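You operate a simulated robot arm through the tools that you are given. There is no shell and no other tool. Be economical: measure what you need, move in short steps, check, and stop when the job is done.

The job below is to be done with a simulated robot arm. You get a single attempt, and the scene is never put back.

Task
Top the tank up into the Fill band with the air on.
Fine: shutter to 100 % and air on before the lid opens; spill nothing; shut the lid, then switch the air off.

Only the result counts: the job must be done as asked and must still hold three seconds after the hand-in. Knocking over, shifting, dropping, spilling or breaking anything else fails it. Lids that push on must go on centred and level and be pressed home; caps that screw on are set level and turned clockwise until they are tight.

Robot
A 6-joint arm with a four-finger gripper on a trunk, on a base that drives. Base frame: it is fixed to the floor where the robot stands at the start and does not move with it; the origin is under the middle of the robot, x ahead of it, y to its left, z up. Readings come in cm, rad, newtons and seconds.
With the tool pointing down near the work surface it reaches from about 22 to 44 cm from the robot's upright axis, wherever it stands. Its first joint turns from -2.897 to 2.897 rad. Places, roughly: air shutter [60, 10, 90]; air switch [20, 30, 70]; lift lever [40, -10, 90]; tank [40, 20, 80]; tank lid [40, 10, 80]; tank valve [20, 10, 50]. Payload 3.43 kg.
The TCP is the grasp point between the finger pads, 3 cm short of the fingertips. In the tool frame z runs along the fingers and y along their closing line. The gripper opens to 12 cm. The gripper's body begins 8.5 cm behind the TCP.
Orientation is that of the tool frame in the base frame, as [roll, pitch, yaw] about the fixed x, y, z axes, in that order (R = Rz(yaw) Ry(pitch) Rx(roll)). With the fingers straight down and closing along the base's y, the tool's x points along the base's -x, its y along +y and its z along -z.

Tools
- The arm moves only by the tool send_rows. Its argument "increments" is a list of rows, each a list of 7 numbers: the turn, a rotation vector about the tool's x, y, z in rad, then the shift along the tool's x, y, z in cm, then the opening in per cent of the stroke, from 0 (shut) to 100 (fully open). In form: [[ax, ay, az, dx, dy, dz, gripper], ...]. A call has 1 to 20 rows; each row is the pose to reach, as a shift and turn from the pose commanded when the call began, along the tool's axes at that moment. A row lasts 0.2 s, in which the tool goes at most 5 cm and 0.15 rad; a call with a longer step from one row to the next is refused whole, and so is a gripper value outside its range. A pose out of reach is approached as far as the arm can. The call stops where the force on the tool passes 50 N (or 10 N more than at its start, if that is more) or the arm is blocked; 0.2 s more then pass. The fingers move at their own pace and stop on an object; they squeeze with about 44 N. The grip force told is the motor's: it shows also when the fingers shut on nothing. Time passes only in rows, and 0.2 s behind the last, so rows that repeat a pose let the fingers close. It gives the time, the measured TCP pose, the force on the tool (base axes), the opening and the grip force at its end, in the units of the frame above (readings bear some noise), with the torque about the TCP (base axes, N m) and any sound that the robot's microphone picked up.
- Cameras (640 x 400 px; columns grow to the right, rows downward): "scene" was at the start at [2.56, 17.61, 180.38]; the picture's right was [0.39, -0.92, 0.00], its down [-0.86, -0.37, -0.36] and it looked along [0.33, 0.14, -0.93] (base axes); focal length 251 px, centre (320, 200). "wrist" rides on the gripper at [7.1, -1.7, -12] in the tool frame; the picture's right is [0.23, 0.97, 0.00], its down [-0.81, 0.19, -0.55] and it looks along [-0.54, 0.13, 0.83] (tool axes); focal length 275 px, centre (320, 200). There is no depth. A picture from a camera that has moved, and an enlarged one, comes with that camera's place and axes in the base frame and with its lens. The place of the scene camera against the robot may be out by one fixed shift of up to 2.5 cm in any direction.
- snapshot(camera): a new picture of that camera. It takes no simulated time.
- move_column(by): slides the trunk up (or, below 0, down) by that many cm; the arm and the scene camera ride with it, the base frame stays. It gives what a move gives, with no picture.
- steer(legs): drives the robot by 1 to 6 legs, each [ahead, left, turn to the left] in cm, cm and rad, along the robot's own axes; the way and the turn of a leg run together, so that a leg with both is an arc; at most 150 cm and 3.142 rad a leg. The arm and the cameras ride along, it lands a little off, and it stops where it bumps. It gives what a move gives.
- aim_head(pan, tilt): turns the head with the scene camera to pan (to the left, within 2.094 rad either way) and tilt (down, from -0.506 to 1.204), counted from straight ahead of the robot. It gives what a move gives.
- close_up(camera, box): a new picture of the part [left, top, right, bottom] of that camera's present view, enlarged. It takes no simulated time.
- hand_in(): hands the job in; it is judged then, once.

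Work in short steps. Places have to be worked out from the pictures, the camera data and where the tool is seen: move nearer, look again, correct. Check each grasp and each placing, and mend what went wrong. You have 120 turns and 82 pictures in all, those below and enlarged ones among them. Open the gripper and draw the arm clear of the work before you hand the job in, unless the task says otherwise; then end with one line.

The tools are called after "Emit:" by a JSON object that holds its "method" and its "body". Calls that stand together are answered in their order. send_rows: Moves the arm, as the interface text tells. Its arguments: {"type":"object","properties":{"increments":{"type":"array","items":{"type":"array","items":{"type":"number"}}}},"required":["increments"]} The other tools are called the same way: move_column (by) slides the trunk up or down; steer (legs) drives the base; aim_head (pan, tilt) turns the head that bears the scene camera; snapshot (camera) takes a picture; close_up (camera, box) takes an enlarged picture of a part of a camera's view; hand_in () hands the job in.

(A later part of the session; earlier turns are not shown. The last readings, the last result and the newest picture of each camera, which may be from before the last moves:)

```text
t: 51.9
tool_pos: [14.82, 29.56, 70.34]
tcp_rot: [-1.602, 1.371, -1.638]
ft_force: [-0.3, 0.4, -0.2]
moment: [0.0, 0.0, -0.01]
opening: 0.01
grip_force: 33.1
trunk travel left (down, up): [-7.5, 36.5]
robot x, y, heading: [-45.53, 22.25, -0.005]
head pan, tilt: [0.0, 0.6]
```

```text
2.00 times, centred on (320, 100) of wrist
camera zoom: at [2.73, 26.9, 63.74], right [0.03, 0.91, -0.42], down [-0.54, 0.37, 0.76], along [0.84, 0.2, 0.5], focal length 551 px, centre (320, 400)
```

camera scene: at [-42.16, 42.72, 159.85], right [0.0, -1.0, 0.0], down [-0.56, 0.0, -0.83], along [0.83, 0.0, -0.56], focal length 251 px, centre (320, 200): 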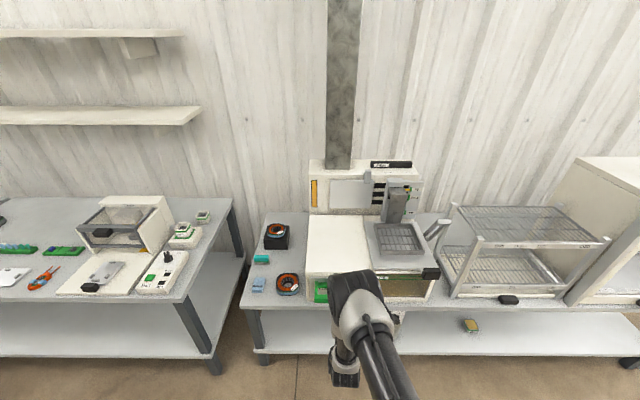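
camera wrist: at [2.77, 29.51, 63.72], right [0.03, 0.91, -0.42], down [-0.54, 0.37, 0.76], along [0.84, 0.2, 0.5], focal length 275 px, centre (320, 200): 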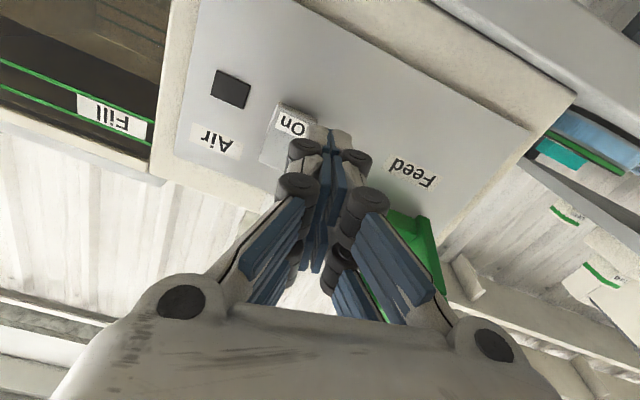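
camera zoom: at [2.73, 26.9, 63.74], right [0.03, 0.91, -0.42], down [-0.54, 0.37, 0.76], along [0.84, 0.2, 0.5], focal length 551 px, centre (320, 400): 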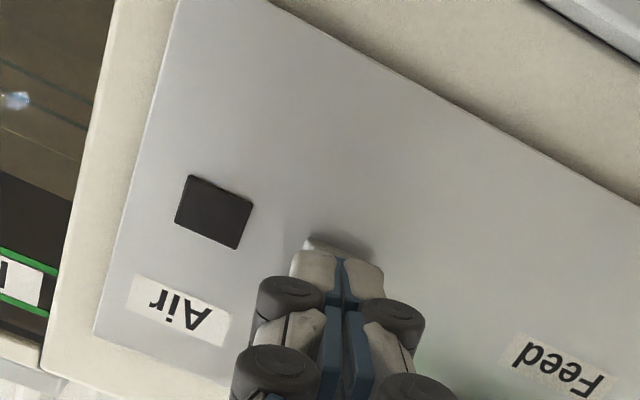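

Tip now covers the switch's On end. I push forward in small steps until contact force shows.

Emit:
{"method": "send_rows", "body": {"increments": [[0, 0, 0, 0, 0, 1.2, 0], [0, 0, 0, 0, 0, 2.2, 0], [0, 0, 0, 0, 0, 3.0, 0], [0, 0, 0, 0, 0, 3.6, 0], [0, 0, 0, 0, 0, 3.6, 0]]}}

Emit:
{"method": "close_up", "body": {"camera": "wrist", "box": [160, 0, 480, 200]}}

```text
t: 53.1
tool_pos: [18.24, 29.73, 70.3]
tcp_rot: [-1.602, 1.369, -1.646]
ft_force: [-0.6, 0.2, 0.5]
moment: [-0.02, 0.03, -0.01]
opening: 0.0
grip_force: 33.5
out of reach, approached as far as the arm can: row 4, 5
trunk travel left (down, up): [-7.5, 36.5]
robot x, y, heading: [-45.78, 22.46, -0.009]
head pan, tilt: [0.0, 0.6]
```

```text
2.00 times, centred on (320, 100) of wrist
camera zoom: at [6.05, 27.36, 63.72], right [0.04, 0.91, -0.42], down [-0.53, 0.37, 0.76], along [0.85, 0.19, 0.5], focal length 551 px, centre (320, 400)
```

zoom: 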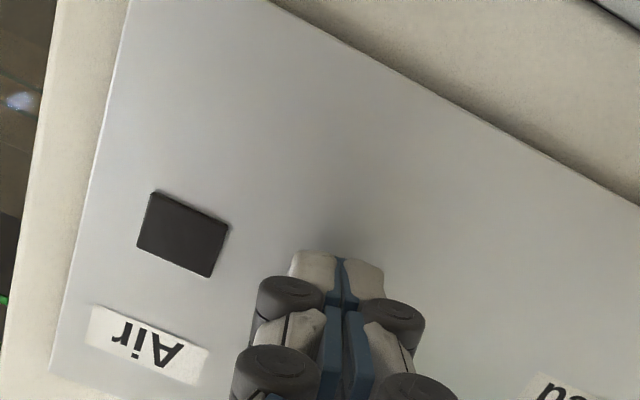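

No contact yet and the arm is at its limit. I retract 5 cm, drive ahead 6.

Emit:
{"method": "send_rows", "body": {"increments": [[0, 0, 0, 0, 0, -3, 0], [0, 0, 0, 0, 0, -6, 0], [0, 0, 0, 0, 0, -6, 0]]}}

Emit:
{"method": "steer", "body": {"legs": [[5, 0, 0]]}}

```text
t: 53.9
tool_pos: [12.32, 30.35, 70.5]
tcp_rot: [-1.601, 1.372, -1.637]
ft_force: [-0.1, 0.4, 0.8]
moment: [-0.03, 0.0, 0.02]
opening: 0.0
grip_force: 33.1
trunk travel left (down, up): [-7.5, 36.5]
robot x, y, heading: [-46.05, 21.59, -0.007]
head pan, tilt: [0.0, 0.6]
```

```text
t: 54.8
tool_pos: [17.36, 30.19, 70.42]
tcp_rot: [-1.605, 1.369, -1.641]
ft_force: [0.0, -0.6, -0.4]
moment: [0.02, -0.01, 0.02]
opening: 0.0
grip_force: 33.6
trunk travel left (down, up): [-7.5, 36.5]
robot x, y, heading: [-40.61, 22.2, -0.003]
head pan, tilt: [0.0, 0.6]
```

Emit:
{"method": "send_rows", "body": {"increments": [[0, 0, 0, 0, -0.6, 1.0, 0], [0, 0, 0, 0, -0.6, 1.5, 0], [0, 0, 0, 0, -0.6, 2.0, 0], [0, 0, 0, 0, -0.6, 2.4, 0], [0, 0, 0, 0, -0.6, 2.4, 0]]}}

Emit:
{"method": "close_up", "body": {"camera": "wrist", "box": [160, 0, 480, 200]}}

```text
t: 56.0
tool_pos: [19.02, 29.48, 70.44]
tcp_rot: [-1.61, 1.369, -1.642]
ft_force: [-19.1, -0.4, 11.5]
moment: [0.07, -0.51, 0.1]
opening: 0.0
grip_force: 33.8
trunk travel left (down, up): [-7.5, 36.5]
robot x, y, heading: [-40.9, 22.19, -0.011]
head pan, tilt: [0.0, 0.6]
stopped in row 5: the force on the tool passed its limit at 52 N (the readings are from after the stop); the commanded pose is now the measured one
```

```text
2.00 times, centred on (320, 100) of wrist
camera zoom: at [6.87, 26.92, 63.96], right [0.03, 0.91, -0.42], down [-0.53, 0.37, 0.76], along [0.84, 0.2, 0.49], focal length 551 px, centre (320, 400)
```

zoom: 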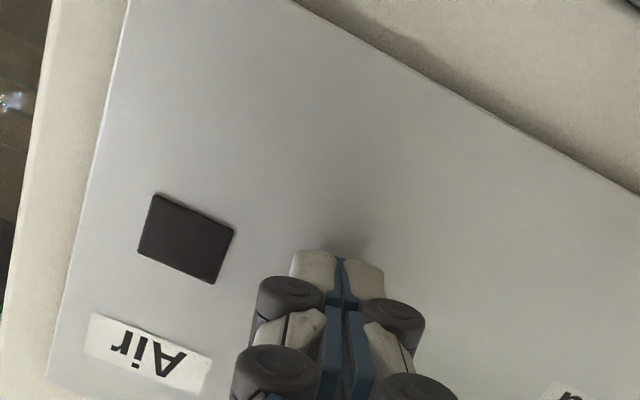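

Firm contact but the lamp is still dark. I retract and look at the switch.

Emit:
{"method": "send_rows", "body": {"increments": [[0, 0, 0, 0, 0, -3, 0], [0, 0, 0, 1.5, 0, -6, 0], [0, 0, 0, 3, 0, -6, 0], [0, 0, 0, 3, 0, -6, 0]]}}

Emit:
{"method": "close_up", "body": {"camera": "wrist", "box": [160, 0, 480, 200]}}

```text
t: 57.0
tool_pos: [13.38, 29.38, 67.53]
tcp_rot: [-1.62, 1.361, -1.652]
ft_force: [-0.2, 0.4, -0.3]
moment: [0.03, -0.02, 0.03]
opening: 0.03
grip_force: 33.3
out of reach, approached as far as the arm can: row 2
trunk travel left (down, up): [-7.5, 36.5]
robot x, y, heading: [-41.02, 22.5, -0.009]
head pan, tilt: [0.0, 0.6]
```

```text
2.00 times, centred on (320, 100) of wrist
camera zoom: at [1.16, 26.56, 61.08], right [0.02, 0.9, -0.43], down [-0.53, 0.37, 0.76], along [0.85, 0.21, 0.49], focal length 551 px, centre (320, 400)
```

zoom: 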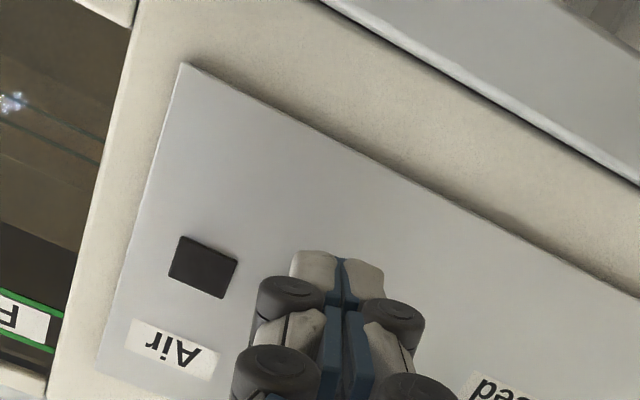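

Emit:
{"method": "steer", "body": {"legs": [[0, -7, 0]]}}

Emit:
{"method": "close_up", "body": {"camera": "wrist", "box": [200, 0, 520, 200]}}

```text
t: 58.0
tool_pos: [13.26, 22.33, 67.53]
tcp_rot: [-1.618, 1.362, -1.652]
ft_force: [-0.1, -0.6, 0.3]
moment: [0.0, -0.03, 0.02]
opening: 0.0
grip_force: 33.3
trunk travel left (down, up): [-7.5, 36.5]
robot x, y, heading: [-40.74, 15.22, -0.013]
head pan, tilt: [0.0, 0.6]
```

```text
2.00 times, centred on (360, 100) of wrist
camera zoom: at [1.11, 19.59, 61.09], right [0.03, 0.9, -0.43], down [-0.53, 0.37, 0.76], along [0.85, 0.21, 0.49], focal length 551 px, centre (240, 400)
```

zoom: 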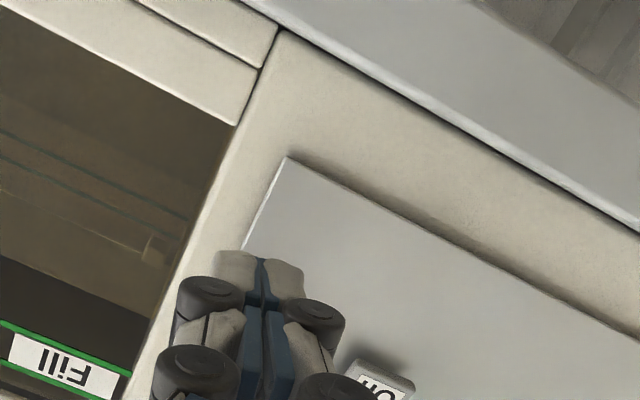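

Emit:
{"method": "close_up", "body": {"camera": "scene", "box": [270, 265, 370, 335]}}

```text
5.71 times, centred on (320, 300) of scene
camera zoom: at [-34.53, 30.56, 159.85], right [-0.01, -1.0, 0.0], down [-0.56, 0.01, -0.83], along [0.83, -0.01, -0.56], focal length 1434 px, centre (320, -371)
```

zoom: 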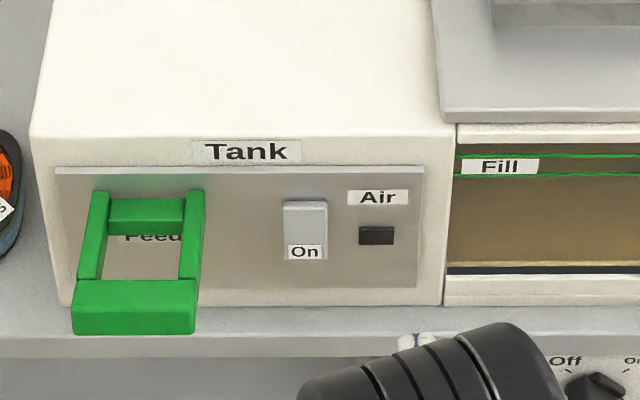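

Emit:
{"method": "close_up", "body": {"camera": "scene", "box": [308, 294, 340, 314]}}

```text
16.00 times, centred on (324, 304) of scene
camera zoom: at [-34.53, 30.56, 159.85], right [-0.01, -1.0, 0.0], down [-0.56, 0.01, -0.83], along [0.83, -0.01, -0.56], focal length 4016 px, centre (256, -1464)
```

zoom: 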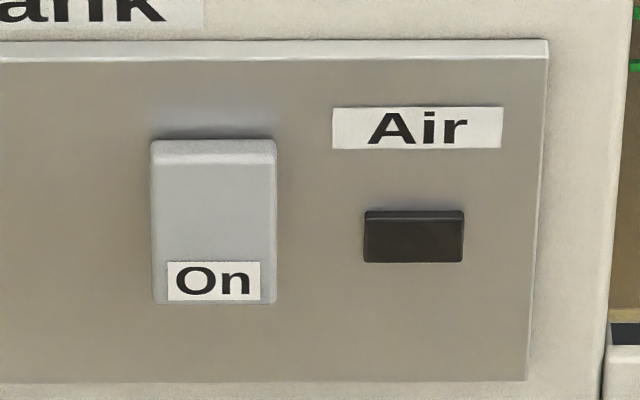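

The lower "On" end is proud (off state), and the rocker centre is near z 71.5; my tip reached up to the pivot and blocked it. I realign and press lower, at z≈69.3.

Emit:
{"method": "steer", "body": {"legs": [[0, 7.4, 0]]}}

Emit:
{"method": "send_rows", "body": {"increments": [[0, 0, 0, -1.2, 0, 2, 0], [0, 0, 0, -1.8, 0, 4, 0], [0, 0, 0, -1.8, 0, 4, 0]]}}

```text
t: 59.0
tool_pos: [13.35, 29.73, 67.64]
tcp_rot: [-1.62, 1.36, -1.653]
ft_force: [-0.3, 0.2, 0.3]
moment: [0.01, -0.01, -0.03]
opening: 0.0
grip_force: 33.6
trunk travel left (down, up): [-7.5, 36.5]
robot x, y, heading: [-41.03, 22.81, -0.008]
head pan, tilt: [0.0, 0.6]
```

```text
t: 59.9
tool_pos: [17.42, 30.09, 69.08]
tcp_rot: [-1.621, 1.362, -1.653]
ft_force: [0.5, 1.0, -0.7]
moment: [-0.01, 0.01, -0.04]
opening: 0.0
grip_force: 33.6
trunk travel left (down, up): [-7.5, 36.5]
robot x, y, heading: [-40.86, 22.94, -0.004]
head pan, tilt: [0.0, 0.6]
```

Emit:
{"method": "send_rows", "body": {"increments": [[0, 0, 0, 0, 0, 0.8, 0], [0, 0, 0, 0, 0, 1.2, 0], [0, 0, 0, 0, 0, 1.6, 0], [0, 0, 0, 0, 0, 2.0, 0], [0, 0, 0, 0, 0, 2.4, 0], [0, 0, 0, 0, 0, 2.8, 0]]}}

Emit:
{"method": "close_up", "body": {"camera": "wrist", "box": [160, 0, 480, 200]}}

```text
t: 61.1
tool_pos: [19.01, 30.14, 68.99]
tcp_rot: [-1.669, 1.358, -1.694]
ft_force: [-12.9, -1.2, 4.7]
moment: [-0.01, -0.42, 0.01]
opening: 0.59
grip_force: 33.5
trunk travel left (down, up): [-7.5, 36.5]
robot x, y, heading: [-40.77, 22.75, -0.007]
head pan, tilt: [0.0, 0.6]
stopped in row 6: the force on the tool passed its limit at 56 N (the readings are from after the stop); the commanded pose is now the measured one
```

```text
2.00 times, centred on (320, 100) of wrist
camera zoom: at [6.8, 27.35, 62.53], right [0.02, 0.9, -0.43], down [-0.53, 0.37, 0.76], along [0.85, 0.21, 0.48], focal length 551 px, centre (320, 400)
```

zoom: 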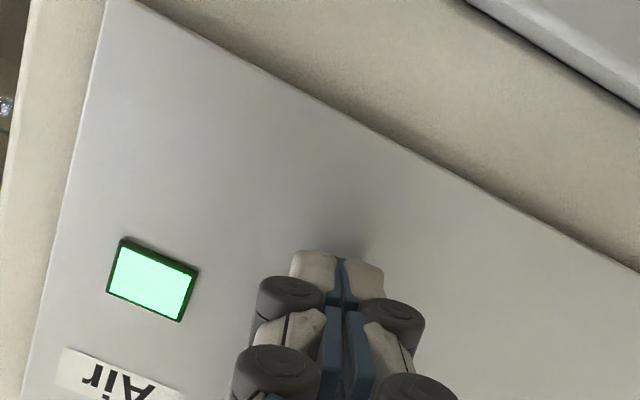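

The Air lamp is green. Next the lid: I retract, raise to handle height (~z 84.5) and drive to the black handle at about (19.6, 0.3, 85).

Emit:
{"method": "send_rows", "body": {"increments": [[0, 0, 0, 0, 0, -4, 0], [0, 0, 0, 0, 0, -8, 0], [0, 0, 0, 0, 0, -10, 0], [0, 0, 0, 0, 0, -10, 50], [0, 0, 0, 0, 0, -10, 80], [0, 0, 0, 0, 0, -10, 80]]}}

Emit:
{"method": "move_column", "body": {"by": 15.6}}

Emit:
{"method": "steer", "body": {"legs": [[0, -29.4, 0]]}}

Emit:
{"method": "snapshot", "body": {"camera": "wrist"}}

```text
t: 62.5
tool_pos: [10.95, 28.92, 68.62]
tcp_rot: [-1.653, 1.337, -1.669]
ft_force: [-0.9, 0.2, -0.3]
moment: [-0.01, 0.0, 0.03]
opening: 5.41
grip_force: 0.1
out of reach, approached as far as the arm can: row 2, 3, 4, 5, 6
trunk travel left (down, up): [-7.5, 36.5]
robot x, y, heading: [-41.02, 23.12, -0.004]
head pan, tilt: [0.0, 0.6]
```

```text
t: 64.3
tool_pos: [10.98, 28.98, 84.26]
tcp_rot: [-1.654, 1.337, -1.671]
ft_force: [0.0, -0.3, 0.4]
moment: [0.01, -0.08, 0.01]
opening: 9.63
grip_force: 0.0
trunk travel left (down, up): [-23.1, 20.9]
robot x, y, heading: [-40.78, 23.15, -0.002]
head pan, tilt: [0.0, 0.6]
```

```text
t: 66.3
tool_pos: [10.7, -0.61, 84.23]
tcp_rot: [-1.652, 1.34, -1.673]
ft_force: [-0.5, -0.2, -0.3]
moment: [0.02, -0.03, 0.01]
opening: 9.6
grip_force: 0.1
trunk travel left (down, up): [-23.1, 20.9]
robot x, y, heading: [-41.24, -6.71, -0.008]
head pan, tilt: [0.0, 0.6]
```

```text
33 pictures are left
camera wrist: at [-1.52, -3.65, 77.94], right [0.01, 0.89, -0.45], down [-0.53, 0.39, 0.76], along [0.85, 0.23, 0.48], focal length 275 px, centre (320, 200)
```

wrist: 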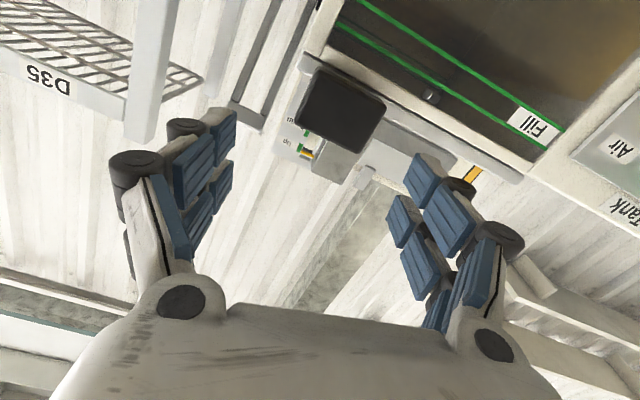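

Handle centre is about (18, −0.3, 82). I lower 2 cm and drive ahead to straddle it.

Emit:
{"method": "move_column", "body": {"by": -2}}

Emit:
{"method": "steer", "body": {"legs": [[5.5, 0, 0]]}}

Emit:
{"method": "snapshot", "body": {"camera": "wrist"}}

```text
t: 67.0
tool_pos: [10.62, -0.63, 82.21]
tcp_rot: [-1.651, 1.337, -1.673]
ft_force: [0.1, 0.3, 0.7]
moment: [-0.01, -0.03, -0.03]
opening: 9.6
grip_force: 0.1
trunk travel left (down, up): [-21.1, 22.9]
robot x, y, heading: [-41.7, -6.69, -0.008]
head pan, tilt: [0.0, 0.6]
```

```text
t: 68.0
tool_pos: [16.35, -0.64, 82.16]
tcp_rot: [-1.659, 1.336, -1.677]
ft_force: [0.6, 0.3, -0.2]
moment: [-0.02, 0.01, -0.01]
opening: 9.57
grip_force: 0.0
trunk travel left (down, up): [-21.1, 22.9]
robot x, y, heading: [-35.59, -6.94, -0.013]
head pan, tilt: [0.0, 0.6]
```

```text
32 pictures are left
camera wrist: at [4.16, -3.61, 75.89], right [0.01, 0.89, -0.45], down [-0.53, 0.39, 0.76], along [0.85, 0.23, 0.48], focal length 275 px, centre (320, 200)
```

wrist: 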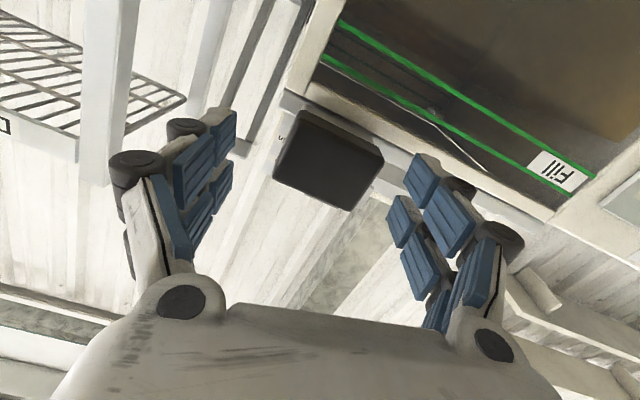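

Handle front is a bit further (x≈20). I advance 2.5 cm with the arm and narrow the fingers around it.

Emit:
{"method": "send_rows", "body": {"increments": [[0, 0, 0, 0, 0, 1.2, 80], [0, 0, 0, 0, 0, 2.4, 80], [0, 0, 0, 0, 0, 2.4, 60], [0, 0, 0, 0, 0, 2.4, 52], [0, 0, 0, 0, 0, 2.4, 52], [0, 0, 0, 0, 0, 2.4, 52]]}}

Emit:
{"method": "snapshot", "body": {"camera": "wrist"}}

```text
t: 69.4
tool_pos: [18.66, -0.47, 82.18]
tcp_rot: [-1.658, 1.337, -1.676]
ft_force: [-6.6, 17.0, -3.7]
moment: [0.21, 0.26, 0.59]
opening: 7.37
grip_force: 10.4
trunk travel left (down, up): [-21.1, 22.9]
robot x, y, heading: [-34.98, -6.69, -0.003]
head pan, tilt: [0.0, 0.6]
```

```text
31 pictures are left
camera wrist: at [6.48, -3.42, 75.86], right [0.01, 0.89, -0.45], down [-0.53, 0.38, 0.76], along [0.85, 0.23, 0.48], focal length 275 px, centre (320, 200)
```

wrist: 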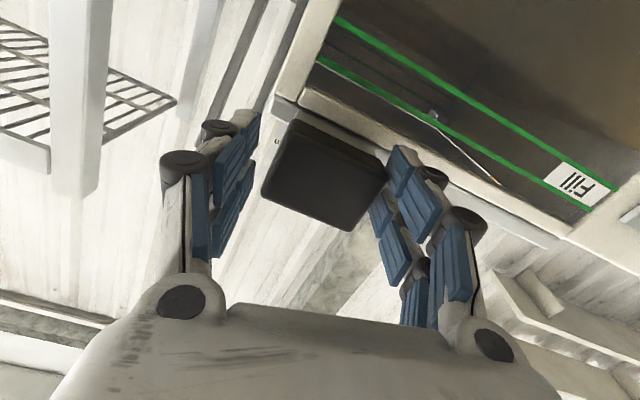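

Left finger touches the handle's left side with no give to the right. I reopen a little and push left gently with the right finger, watching the force.

Emit:
{"method": "send_rows", "body": {"increments": [[0, 0, 0, 0, 0.5, 0, 62], [0, 0, 0, 0, 1.0, 0, 62], [0, 0, 0, 0, 1.5, 0, 62], [0, 0, 0, 0, 2.0, 0, 62], [0, 0, 0, 0, 2.5, 0, 62], [0, 0, 0, 0, 3.0, 0, 62], [0, 0, 0, 0, 3.5, 0, 62], [0, 0, 0, 0, 4.0, 0, 62]]}}

Emit:
{"method": "snapshot", "body": {"camera": "wrist"}}

```text
t: 71.2
tool_pos: [18.79, 3.24, 81.2]
tcp_rot: [-1.659, 1.337, -1.677]
ft_force: [-0.2, -1.9, 0.4]
moment: [0.02, -0.03, -0.07]
opening: 7.57
grip_force: 0.9
trunk travel left (down, up): [-21.1, 22.9]
robot x, y, heading: [-35.59, -7.27, -0.008]
head pan, tilt: [0.0, 0.6]
```

```text
30 pictures are left
camera wrist: at [6.53, 0.33, 74.92], right [0.01, 0.89, -0.45], down [-0.53, 0.38, 0.76], along [0.85, 0.23, 0.48], focal length 275 px, centre (320, 200)
```

wrist: 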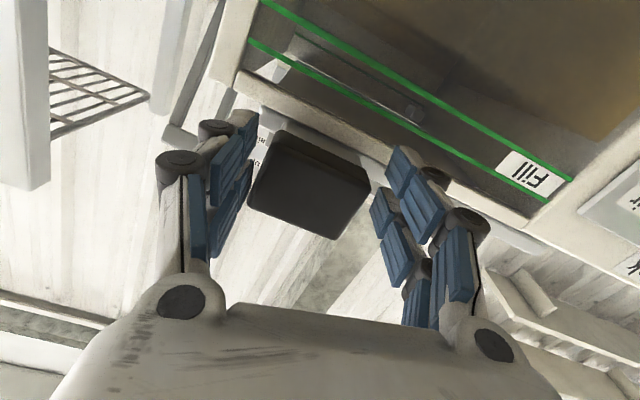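

The lid slides left easily. I continue with the base drive.

Emit:
{"method": "steer", "body": {"legs": [[0, 10, 0]]}}

Emit:
{"method": "steer", "body": {"legs": [[0, 7, 0]]}}

Emit:
{"method": "snapshot", "body": {"camera": "wrist"}}

```text
t: 72.3
tool_pos: [18.85, 13.5, 81.3]
tcp_rot: [-1.651, 1.336, -1.671]
ft_force: [-0.1, 0.3, -0.3]
moment: [-0.02, -0.01, -0.05]
opening: 7.44
grip_force: 0.0
trunk travel left (down, up): [-21.1, 22.9]
robot x, y, heading: [-35.53, 3.05, -0.007]
head pan, tilt: [0.0, 0.6]
```

```text
t: 73.3
tool_pos: [18.86, 20.13, 81.15]
tcp_rot: [-1.652, 1.338, -1.671]
ft_force: [0.0, 0.9, -0.2]
moment: [-0.02, -0.01, -0.03]
opening: 7.41
grip_force: 0.0
trunk travel left (down, up): [-21.1, 22.9]
robot x, y, heading: [-35.24, 9.93, -0.008]
head pan, tilt: [0.0, 0.6]
```

```text
29 pictures are left
camera wrist: at [6.69, 17.22, 74.94], right [0.01, 0.89, -0.45], down [-0.53, 0.38, 0.76], along [0.85, 0.23, 0.48], focal length 275 px, centre (320, 200)
```

wrist: 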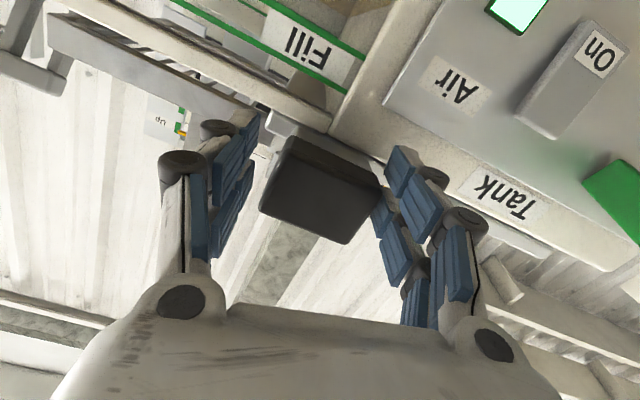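

Lid is ~20 cm open. I nudge on gently to find its stop.

Emit:
{"method": "send_rows", "body": {"increments": [[0, 0, 0, 0, 0.5, 0, 62], [0, 0, 0, 0, 1.0, 0, 62], [0, 0, 0, 0, 1.5, 0, 62], [0, 0, 0, 0, 2.0, 0, 62], [0, 0, 0, 0, 2.5, 0, 62], [0, 0, 0, 0, 2.5, 0, 62]]}}

```text
t: 74.7
tool_pos: [18.79, 22.82, 80.65]
tcp_rot: [-1.651, 1.34, -1.671]
ft_force: [0.0, -2.0, 0.6]
moment: [0.01, -0.02, -0.04]
opening: 7.55
grip_force: 0.8
trunk travel left (down, up): [-21.1, 22.9]
robot x, y, heading: [-35.34, 10.04, -0.005]
head pan, tilt: [0.0, 0.6]
```

Open over 22 cm. I back out and view the tank and feed lever.

Emit:
{"method": "steer", "body": {"legs": [[-12, 0, 0], [0, -22, 0]]}}

Emit:
{"method": "snapshot", "body": {"camera": "scene"}}

```text
t: 77.2
tool_pos: [6.87, 0.22, 80.77]
tcp_rot: [-1.654, 1.337, -1.681]
ft_force: [0.9, -0.7, -0.6]
moment: [0.0, -0.04, 0.02]
opening: 7.46
grip_force: 0.0
trunk travel left (down, up): [-21.1, 22.9]
robot x, y, heading: [-47.86, -12.25, -0.019]
head pan, tilt: [0.0, 0.6]
```

```text
28 pictures are left
camera scene: at [-41.14, 3.29, 173.45], right [-0.02, -1.0, 0.0], down [-0.56, 0.01, -0.83], along [0.82, -0.02, -0.56], focal length 251 px, centre (320, 200)
```

scene: 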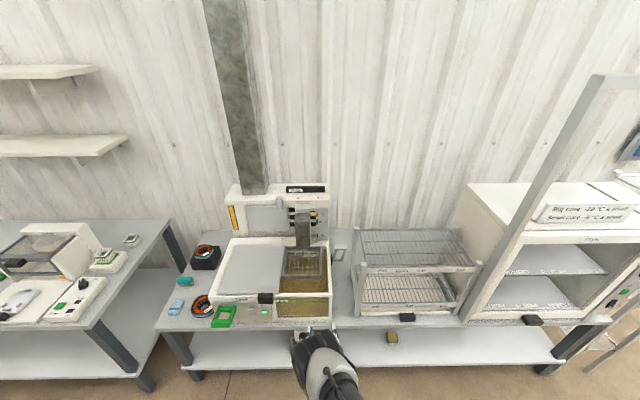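

Emit:
{"method": "close_up", "body": {"camera": "scene", "box": [195, 235, 340, 330]}}

```text
4.21 times, centred on (268, 282) of scene
camera zoom: at [-41.14, 3.29, 173.45], right [-0.02, -1.0, 0.0], down [-0.56, 0.01, -0.83], along [0.82, -0.02, -0.56], focal length 1057 px, centre (541, -147)
```

zoom: 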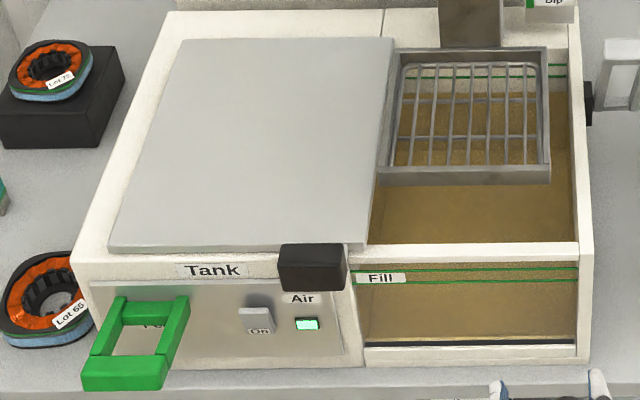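

Lid is fully open; varnish sits just below the Fill band on the back wall. I try to level the gripper roll before straddling the Feed handle.

Emit:
{"method": "send_rows", "body": {"increments": [[0, 0, 0.11, 0, 0, -2, 90], [0, 0, 0.22, 0, 0, -4, 90], [0, 0, 0.22, 0, 0, -4, 90], [0, 0, 0.22, 0, 0, -4, 90]]}}

```text
t: 78.2
tool_pos: [7.62, 0.53, 79.89]
tcp_rot: [-1.652, 1.377, -1.681]
ft_force: [1.1, -1.2, -0.1]
moment: [0.04, -0.02, 0.02]
opening: 10.8
grip_force: 0.1
out of reach, approached as far as the arm can: row 1, 2, 3, 4
trunk travel left (down, up): [-21.1, 22.9]
robot x, y, heading: [-47.73, -11.42, -0.017]
head pan, tilt: [0.0, 0.6]
```

Roll won't come out in the horizontal pose; I tilt the tool ~40° downward, where it was level before.

Emit:
{"method": "send_rows", "body": {"increments": [[0, 0.12, 0.05, 0, 0, 0, 90], [0, 0.25, 0.1, -1, 0, 0, 90], [0, 0.37, 0.15, -2, 0, 0, 90], [0, 0.5, 0.18, -3, 0, 0, 90], [0, 0.62, 0.18, -4, 0, 0, 90], [0, 0.7, 0.18, -4, 0, 0, 90], [0, 0.7, 0.18, -4, 0, 0, 90]]}}

```text
t: 79.8
tool_pos: [11.21, 2.68, 83.71]
tcp_rot: [-3.048, 0.847, 3.113]
ft_force: [-0.2, -0.2, 0.8]
moment: [-0.01, -0.01, -0.01]
opening: 10.81
grip_force: 0.0
out of reach, approached as far as the arm can: row 1, 2, 3, 4, 5, 6, 7
trunk travel left (down, up): [-21.1, 22.9]
robot x, y, heading: [-47.54, -11.94, -0.02]
head pan, tilt: [0.0, 0.6]
```

Level again. I drive to in front of the Feed handle and look.

Emit:
{"method": "steer", "body": {"legs": [[-8, 0, 0.02], [0, 37, 0]]}}

Emit:
{"method": "snapshot", "body": {"camera": "wrist"}}

```text
t: 82.8
tool_pos: [2.5, 40.27, 83.8]
tcp_rot: [-3.048, 0.847, 3.14]
ft_force: [0.2, 0.8, 0.9]
moment: [-0.01, -0.01, -0.02]
opening: 10.8
grip_force: 0.0
trunk travel left (down, up): [-21.1, 22.9]
robot x, y, heading: [-56.29, 24.61, 0.002]
head pan, tilt: [0.0, 0.6]
```

```text
26 pictures are left
camera wrist: at [-11.24, 39.77, 86.42], right [-0.08, 0.97, -0.23], down [0.14, 0.24, 0.96], along [0.99, 0.05, -0.15], focal length 275 px, centre (320, 200)
```

wrist: 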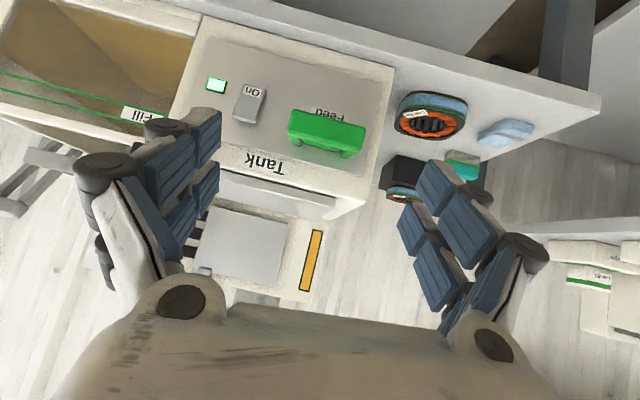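

Feed handle is a horizontal U: front bar near (13.3, 40.1, 76.8), 8 cm wide. I lower and drive forward to straddle it.

Emit:
{"method": "move_column", "body": {"by": -7.2}}

Emit:
{"method": "steer", "body": {"legs": [[10.5, 0, 0]]}}

Emit:
{"method": "snapshot", "body": {"camera": "wrist"}}

```text
t: 83.9
tool_pos: [2.6, 40.27, 76.55]
tcp_rot: [-3.048, 0.849, 3.14]
ft_force: [0.8, -0.2, 0.2]
moment: [-0.03, -0.03, 0.03]
opening: 10.81
grip_force: 0.0
trunk travel left (down, up): [-13.9, 30.1]
robot x, y, heading: [-55.86, 23.74, 0.008]
head pan, tilt: [0.0, 0.6]
```

```text
t: 85.1
tool_pos: [12.97, 40.35, 76.54]
tcp_rot: [-3.05, 0.846, 3.139]
ft_force: [0.3, 0.4, -0.5]
moment: [-0.03, 0.01, -0.01]
opening: 10.83
grip_force: 0.1
trunk travel left (down, up): [-13.9, 30.1]
robot x, y, heading: [-45.78, 24.34, 0.006]
head pan, tilt: [0.0, 0.6]
```

```text
25 pictures are left
camera wrist: at [-0.84, 39.83, 79.19], right [-0.08, 0.97, -0.23], down [0.14, 0.24, 0.96], along [0.99, 0.05, -0.15], focal length 275 px, centre (320, 200)
```

wrist: 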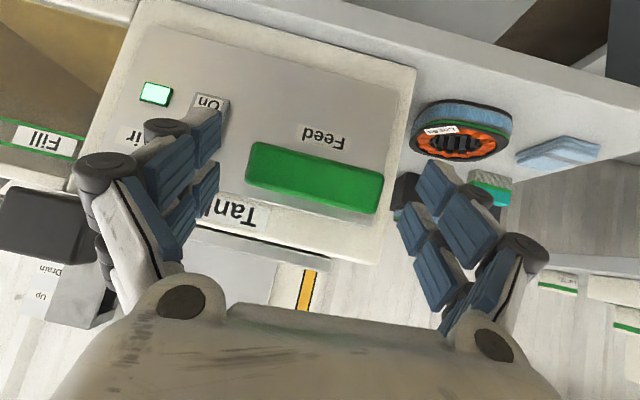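

Bar should be right between the pads. I close on it.

Emit:
{"method": "send_rows", "body": {"increments": [[0, 0, 0, 0, 0, 0, 75], [0, 0, 0, 0, 0, 0, 60], [0, 0, 0, 0, 0, 0, 50], [0, 0, 0, 0, 0, 0, 45], [0, 0, 0, 0, 0, 0, 45]]}}

Emit:
{"method": "snapshot", "body": {"camera": "wrist"}}

```text
t: 86.3
tool_pos: [12.79, 40.09, 76.58]
tcp_rot: [-3.049, 0.847, 3.136]
ft_force: [-3.7, -9.4, 3.7]
moment: [0.0, -0.11, -0.35]
opening: 7.52
grip_force: 39.9
trunk travel left (down, up): [-13.9, 30.1]
robot x, y, heading: [-45.52, 24.23, 0.007]
head pan, tilt: [0.0, 0.6]
```

```text
24 pictures are left
camera wrist: at [-0.95, 39.69, 79.26], right [-0.08, 0.97, -0.23], down [0.14, 0.24, 0.96], along [0.99, 0.04, -0.15], focal length 275 px, centre (320, 200)
```

wrist: 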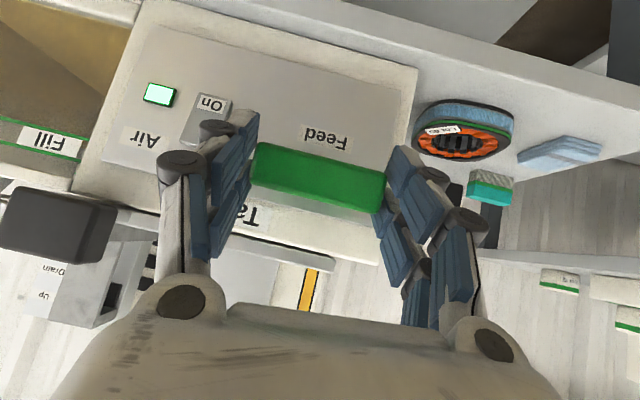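

Gripped (7.5 cm). I test pushing the handle down by small steps.

Emit:
{"method": "send_rows", "body": {"increments": [[0, 0, 0, 0.37, 0, 0.33, 45], [0, 0, 0, 0.75, 0, 0.66, 45], [0, 0, 0, 1.12, 0, 0.99, 45]]}}

Emit:
{"method": "snapshot", "body": {"camera": "scene"}}

```text
t: 87.1
tool_pos: [12.83, 40.01, 75.2]
tcp_rot: [-3.049, 0.85, 3.137]
ft_force: [-14.1, -16.3, 18.4]
moment: [0.72, -1.3, 0.14]
opening: 7.5
grip_force: 44.7
trunk travel left (down, up): [-13.9, 30.1]
robot x, y, heading: [-45.41, 24.68, 0.005]
head pan, tilt: [0.0, 0.6]
```

```text
23 pictures are left
camera scene: at [-39.74, 39.47, 166.28], right [0.01, -1.0, 0.0], down [-0.56, 0.0, -0.83], along [0.83, 0.01, -0.56], focal length 251 px, centre (320, 200)
```

scene: 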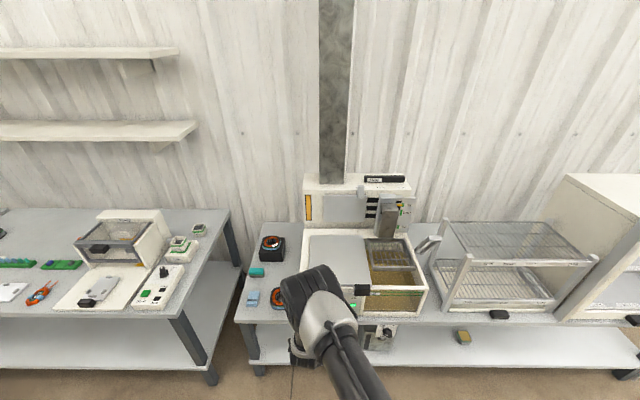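

Emit:
{"method": "close_up", "body": {"camera": "scene", "box": [345, 230, 435, 315]}}

Emit:
{"method": "snapshot", "body": {"camera": "wrist"}}

```text
4.71 times, centred on (390, 272) of scene
camera zoom: at [-39.74, 39.47, 166.28], right [0.01, -1.0, 0.0], down [-0.56, 0.0, -0.83], along [0.83, 0.01, -0.56], focal length 1181 px, centre (-9, -141)
```

zoom: 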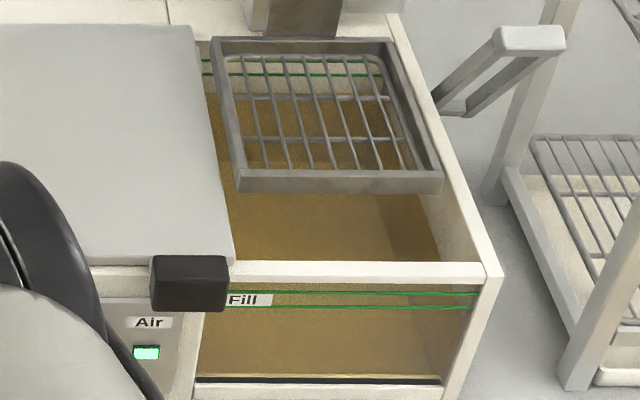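

```text
21 pictures are left
camera wrist: at [-1.04, 39.65, 77.81], right [-0.08, 0.97, -0.23], down [0.14, 0.24, 0.96], along [0.99, 0.05, -0.15], focal length 275 px, centre (320, 200)
```

wrist: 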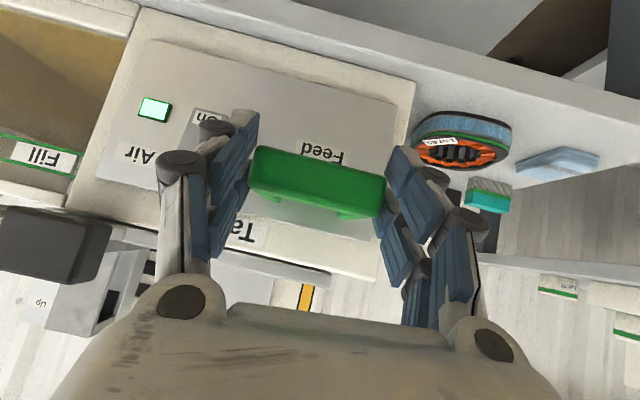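

The lever tilts down with a spring-like resistance. I push about 1.5 cm more following its arc, hold for ~1 s and check the level.

Emit:
{"method": "send_rows", "body": {"increments": [[0, 0.04, 0, 0.37, 0, 0.43, 45], [0, 0.08, 0, 0.75, 0, 0.86, 45], [0, 0.12, 0, 1.12, 0, 1.3, 45], [0, 0.12, 0, 1.12, 0, 1.3, 45], [0, 0.12, 0, 1.12, 0, 1.3, 45], [0, 0.12, 0, 1.12, 0, 1.3, 45]]}}

Emit:
{"method": "close_up", "body": {"camera": "scene", "box": [345, 230, 435, 315]}}

```text
t: 88.5
tool_pos: [13.29, 39.98, 73.58]
tcp_rot: [-3.062, 0.729, 3.123]
ft_force: [-8.6, -11.1, 14.4]
moment: [0.62, -0.96, 0.09]
opening: 7.52
grip_force: 45.2
trunk travel left (down, up): [-13.9, 30.1]
robot x, y, heading: [-45.72, 24.44, 0.009]
head pan, tilt: [0.0, 0.6]
```

```text
4.71 times, centred on (390, 272) of scene
camera zoom: at [-39.64, 39.53, 166.27], right [0.01, -1.0, 0.0], down [-0.56, 0.0, -0.83], along [0.83, 0.01, -0.56], focal length 1181 px, centre (-9, -141)
```

zoom: 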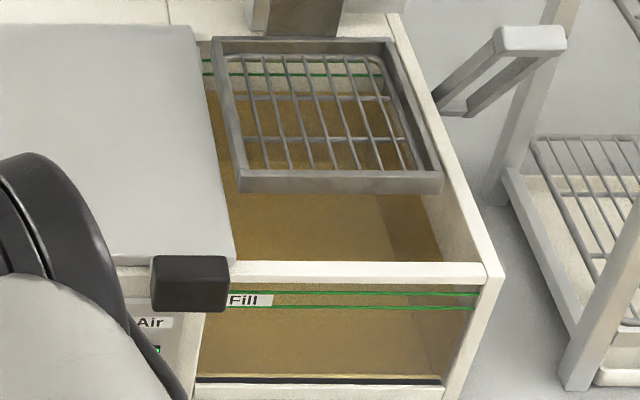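

The level seems to rise slowly. I hold for 2 s more and view the back-left corner enlarged.

Emit:
{"method": "send_rows", "body": {"increments": [[0, 0, 0, 0, 0, 0, 45], [0, 0, 0, 0, 0, 0, 45], [0, 0, 0, 0, 0, 0, 45], [0, 0, 0, 0, 0, 0, 45], [0, 0, 0, 0, 0, 0, 45], [0, 0, 0, 0, 0, 0, 45], [0, 0, 0, 0, 0, 0, 45], [0, 0, 0, 0, 0, 0, 45]]}}

Emit:
{"method": "close_up", "body": {"camera": "scene", "box": [382, 237, 430, 267]}}

```text
t: 90.3
tool_pos: [13.14, 40.04, 73.58]
tcp_rot: [-3.061, 0.73, 3.124]
ft_force: [-8.2, -9.4, 11.4]
moment: [0.65, -0.72, 0.36]
opening: 7.52
grip_force: 44.8
trunk travel left (down, up): [-13.9, 30.1]
robot x, y, heading: [-45.77, 24.28, 0.007]
head pan, tilt: [0.0, 0.6]
```

```text
13.33 times, centred on (406, 252) of scene
camera zoom: at [-39.59, 39.56, 166.27], right [0.01, -1.0, 0.0], down [-0.56, 0.0, -0.83], along [0.83, 0.01, -0.56], focal length 3347 px, centre (-827, -493)
```

zoom: 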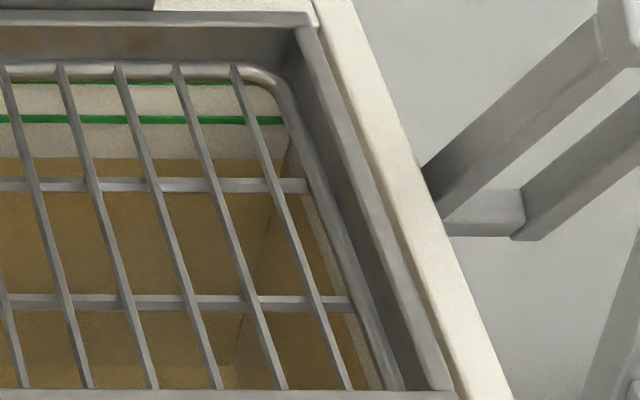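

Clear view: level at row 158, band lines at 119 and 83. I hold 3 s to measure the rate.

Emit:
{"method": "send_rows", "body": {"increments": [[0, 0, 0, 0, 0, 0, 45], [0, 0, 0, 0, 0, 0, 45], [0, 0, 0, 0, 0, 0, 45], [0, 0, 0, 0, 0, 0, 45], [0, 0, 0, 0, 0, 0, 45], [0, 0, 0, 0, 0, 0, 45], [0, 0, 0, 0, 0, 0, 45], [0, 0, 0, 0, 0, 0, 45], [0, 0, 0, 0, 0, 0, 45], [0, 0, 0, 0, 0, 0, 45], [0, 0, 0, 0, 0, 0, 45], [0, 0, 0, 0, 0, 0, 45], [0, 0, 0, 0, 0, 0, 45], [0, 0, 0, 0, 0, 0, 45]]}}

Emit:
{"method": "close_up", "body": {"camera": "scene", "box": [382, 237, 430, 267]}}

```text
t: 93.3
tool_pos: [13.16, 40.11, 73.53]
tcp_rot: [-3.06, 0.73, 3.124]
ft_force: [-7.7, -8.4, 7.1]
moment: [0.63, -0.4, 0.44]
opening: 7.51
grip_force: 44.7
trunk travel left (down, up): [-13.9, 30.1]
robot x, y, heading: [-45.7, 24.24, 0.005]
head pan, tilt: [0.0, 0.6]
```

```text
13.33 times, centred on (406, 252) of scene
camera zoom: at [-39.54, 39.58, 166.26], right [0.01, -1.0, 0.0], down [-0.56, 0.0, -0.83], along [0.83, 0.01, -0.56], focal length 3347 px, centre (-827, -493)
```

zoom: 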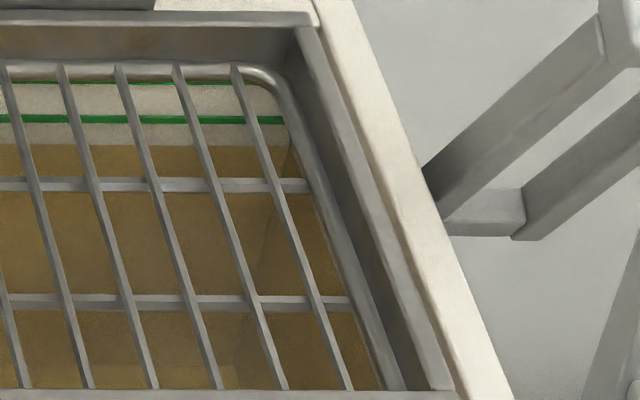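

Rising ≈4.3 px/s; mid band (row 101) is ~10 s away. I hold ~4.2 s twice, checking after.

Emit:
{"method": "send_rows", "body": {"increments": [[0, 0, 0, 0, 0, 0, 45], [0, 0, 0, 0, 0, 0, 45], [0, 0, 0, 0, 0, 0, 45], [0, 0, 0, 0, 0, 0, 45], [0, 0, 0, 0, 0, 0, 45], [0, 0, 0, 0, 0, 0, 45], [0, 0, 0, 0, 0, 0, 45], [0, 0, 0, 0, 0, 0, 45], [0, 0, 0, 0, 0, 0, 45], [0, 0, 0, 0, 0, 0, 45], [0, 0, 0, 0, 0, 0, 45], [0, 0, 0, 0, 0, 0, 45], [0, 0, 0, 0, 0, 0, 45], [0, 0, 0, 0, 0, 0, 45], [0, 0, 0, 0, 0, 0, 45], [0, 0, 0, 0, 0, 0, 45], [0, 0, 0, 0, 0, 0, 45], [0, 0, 0, 0, 0, 0, 45], [0, 0, 0, 0, 0, 0, 45], [0, 0, 0, 0, 0, 0, 45]]}}

Emit:
{"method": "close_up", "body": {"camera": "scene", "box": [382, 237, 430, 267]}}

```text
t: 97.5
tool_pos: [13.18, 40.01, 73.5]
tcp_rot: [-3.059, 0.728, 3.124]
ft_force: [-8.0, -9.2, 3.8]
moment: [0.62, -0.09, 0.46]
opening: 7.52
grip_force: 44.7
trunk travel left (down, up): [-13.9, 30.1]
robot x, y, heading: [-46.04, 24.22, 0.008]
head pan, tilt: [0.0, 0.6]
```

```text
13.33 times, centred on (406, 252) of scene
camera zoom: at [-39.5, 39.59, 166.26], right [0.01, -1.0, 0.0], down [-0.56, 0.0, -0.83], along [0.83, 0.01, -0.56], focal length 3347 px, centre (-827, -493)
```

zoom: 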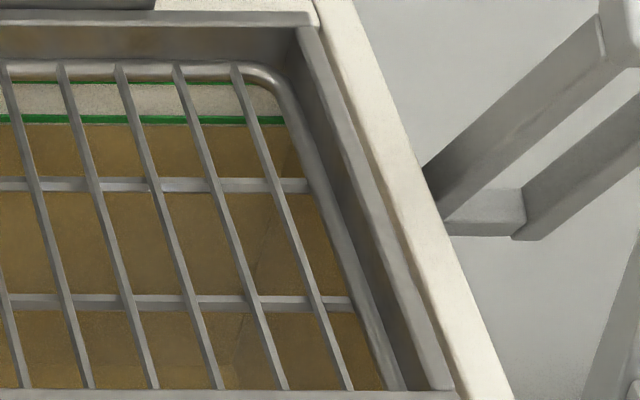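

Level at the lower line (row 125). I hold ~3.2 s more, then bring the lever back up with the grip.

Emit:
{"method": "send_rows", "body": {"increments": [[0, 0, 0, 0, 0, 0, 45], [0, 0, 0, 0, 0, 0, 45], [0, 0, 0, 0, 0, 0, 45], [0, 0, 0, 0, 0, 0, 45], [0, 0, 0, 0, 0, 0, 45], [0, 0, 0, 0, 0, 0, 45], [0, 0, 0, 0, 0, 0, 45], [0, 0, 0, 0, 0, 0, 45], [0, 0, 0, 0, 0, 0, 45], [0, 0, 0, 0, 0, 0, 45], [0, 0, 0, 0, 0, 0, 45], [0, 0, 0, 0, 0, 0, 45], [0, 0, 0, 0, 0, 0, 45], [0, 0, 0, 0, 0, 0, 45], [0, 0, 0, 0, 0, 0, 45], [0, -0.03, 0, -0.43, 0, -0.62, 45], [0, -0.06, 0, -0.85, 0, -1.25, 45], [0, -0.09, 0, -1.28, 0, -1.87, 45], [0, -0.12, 0, -1.7, 0, -2.5, 45]]}}

Emit:
{"method": "close_up", "body": {"camera": "scene", "box": [382, 237, 430, 267]}}

Emit:
{"method": "snapshot", "body": {"camera": "wrist"}}

```text
t: 101.5
tool_pos: [13.07, 40.13, 76.24]
tcp_rot: [-3.049, 0.848, 3.133]
ft_force: [22.7, -16.7, -19.4]
moment: [0.83, 0.78, 0.43]
opening: 7.46
grip_force: 38.3
trunk travel left (down, up): [-13.9, 30.1]
robot x, y, heading: [-45.64, 24.22, 0.003]
head pan, tilt: [0.0, 0.6]
```

```text
13.33 times, centred on (406, 252) of scene
camera zoom: at [-38.89, 39.55, 166.22], right [0.01, -1.0, 0.0], down [-0.57, 0.0, -0.82], along [0.82, 0.01, -0.57], focal length 3347 px, centre (-827, -493)
```

zoom: 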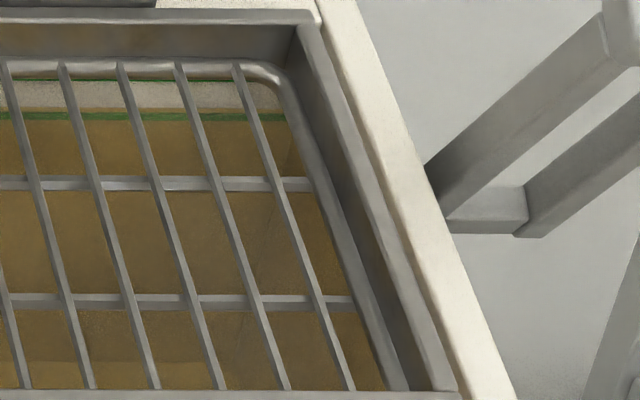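

```text
15 pictures are left
camera wrist: at [-0.65, 39.68, 78.96], right [-0.08, 0.97, -0.23], down [0.14, 0.24, 0.96], along [0.99, 0.04, -0.15], focal length 275 px, centre (320, 200)
```

wrist: 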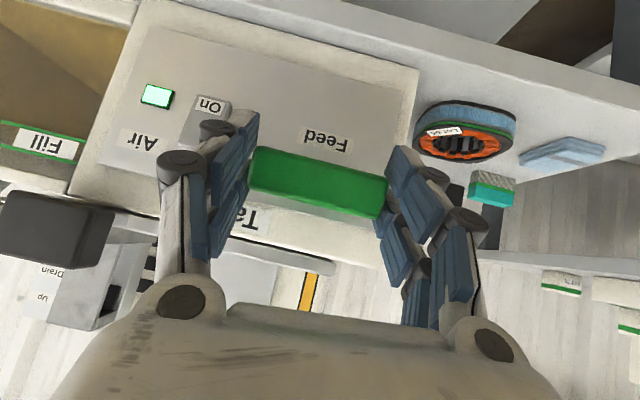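

Level is inside the band, about a quarter up, with the lever back at its stop. One short extra feed brings it nearer mid-band.

Emit:
{"method": "send_rows", "body": {"increments": [[0, 0.03, 0, 0.49, 0, 0.47, 45], [0, 0.06, 0, 0.98, 0, 0.93, 45], [0, 0.09, 0, 1.47, 0, 1.4, 45], [0, 0.12, 0, 1.96, 0, 1.86, 45], [0, 0.12, 0, 1.96, 0, 1.86, 45], [0, 0.12, 0, 1.96, 0, 1.86, 45], [0, 0.12, 0, 1.96, 0, 1.86, 45], [0, 0.09, 0, 1.47, 0, 1.4, 45], [0, 0.06, 0, 0.98, 0, 0.93, 45], [0, 0.03, 0, 0.49, 0, 0.47, 45], [0, 0, 0, 0, 0, 0, 45]]}}

Emit:
{"method": "send_rows", "body": {"increments": [[0, 0, 0, 0, 0, 0, 60], [0, 0, 0, 0, 0, 0, 80], [0, 0, 0, 0, 0, 0, 90], [0, 0, 0, 0, 0, 0, 90], [0, 0, 0, 0, 0, 0, 90]]}}

Emit:
{"method": "close_up", "body": {"camera": "scene", "box": [382, 237, 430, 267]}}

Emit:
{"method": "snapshot", "body": {"camera": "wrist"}}

```text
t: 103.9
tool_pos: [12.64, 40.02, 76.01]
tcp_rot: [-3.049, 0.838, 3.135]
ft_force: [5.1, -28.0, -18.4]
moment: [0.73, 1.65, 0.88]
opening: 7.52
grip_force: 44.8
trunk travel left (down, up): [-13.9, 30.1]
robot x, y, heading: [-45.63, 24.01, 0.003]
head pan, tilt: [0.0, 0.6]
```

```text
t: 105.1
tool_pos: [12.84, 40.52, 76.3]
tcp_rot: [-3.049, 0.848, 3.14]
ft_force: [0.2, 0.2, 1.0]
moment: [0.0, 0.0, 0.03]
opening: 10.82
grip_force: 0.0
trunk travel left (down, up): [-13.9, 30.1]
robot x, y, heading: [-45.52, 24.05, 0.009]
head pan, tilt: [0.0, 0.6]
```

```text
13.33 times, centred on (406, 252) of scene
camera zoom: at [-39.38, 39.7, 166.24], right [0.01, -1.0, 0.0], down [-0.56, 0.0, -0.83], along [0.83, 0.01, -0.56], focal length 3347 px, centre (-827, -493)
```

zoom: 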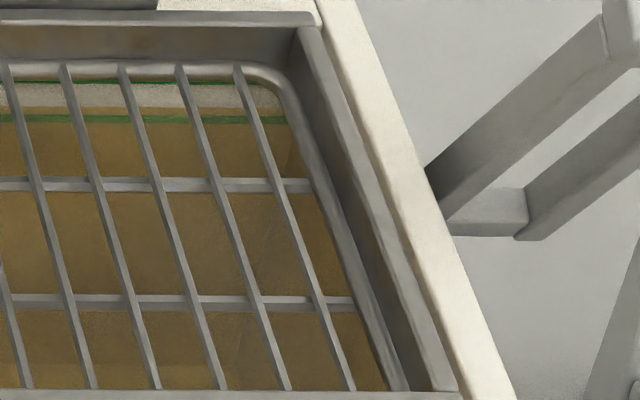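

```text
13 pictures are left
camera wrist: at [-0.98, 40.04, 79.04], right [-0.08, 0.97, -0.23], down [0.14, 0.24, 0.96], along [0.99, 0.05, -0.15], focal length 275 px, centre (320, 200)
```

wrist: 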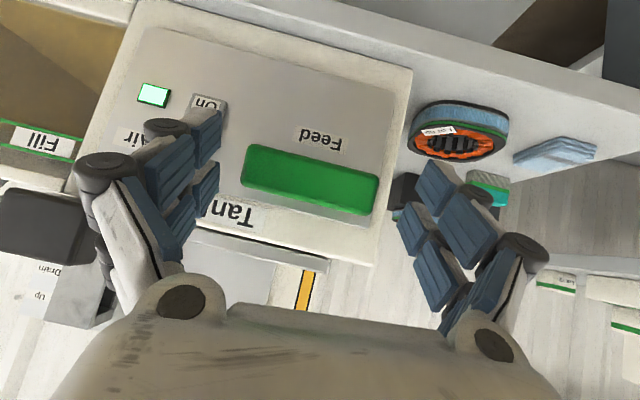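

Level holds about a third into the band and the lever is back. Now to shut the lid: I back out, raise 6 cm and move in front of the lid handle near (20, 22, 82.5).

Emit:
{"method": "steer", "body": {"legs": [[-12, 0, -0.006], [0, -18.3, 0]]}}

Emit:
{"method": "move_column", "body": {"by": 6.5}}

Emit:
{"method": "steer", "body": {"legs": [[10, 0, 0]]}}

Emit:
{"method": "snapshot", "body": {"camera": "wrist"}}

```text
t: 107.5
tool_pos: [1.02, 21.29, 76.43]
tcp_rot: [-3.049, 0.85, 3.124]
ft_force: [0.2, 0.1, -0.1]
moment: [0.04, -0.02, 0.0]
opening: 10.79
grip_force: 0.0
trunk travel left (down, up): [-13.9, 30.1]
robot x, y, heading: [-57.66, 5.74, -0.003]
head pan, tilt: [0.0, 0.6]
```

```text
t: 108.5
tool_pos: [1.01, 21.32, 82.84]
tcp_rot: [-3.047, 0.848, 3.127]
ft_force: [-0.5, -0.5, 0.6]
moment: [-0.01, -0.02, 0.01]
opening: 10.83
grip_force: 0.1
trunk travel left (down, up): [-20.4, 23.6]
robot x, y, heading: [-57.63, 6.27, -0.01]
head pan, tilt: [0.0, 0.6]
```

```text
t: 109.6
tool_pos: [10.98, 21.47, 82.74]
tcp_rot: [-3.047, 0.845, 3.127]
ft_force: [0.4, 0.9, -0.1]
moment: [-0.01, 0.05, 0.01]
opening: 10.8
grip_force: 0.0
trunk travel left (down, up): [-20.4, 23.6]
robot x, y, heading: [-47.59, 5.63, -0.006]
head pan, tilt: [0.0, 0.6]
```

```text
12 pictures are left
camera wrist: at [-2.94, 21.09, 85.47], right [-0.07, 0.97, -0.23], down [0.14, 0.24, 0.96], along [0.99, 0.03, -0.15], focal length 275 px, centre (320, 200)
```

wrist: 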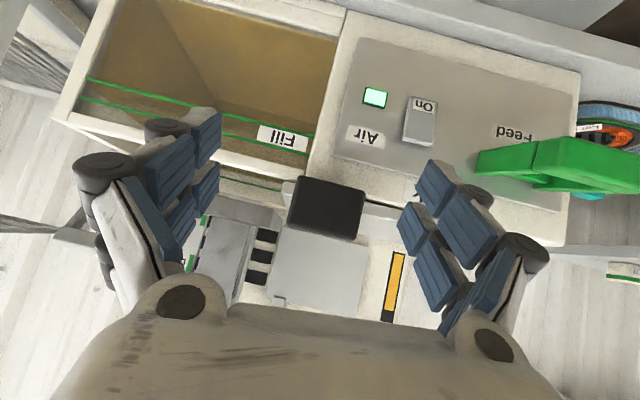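

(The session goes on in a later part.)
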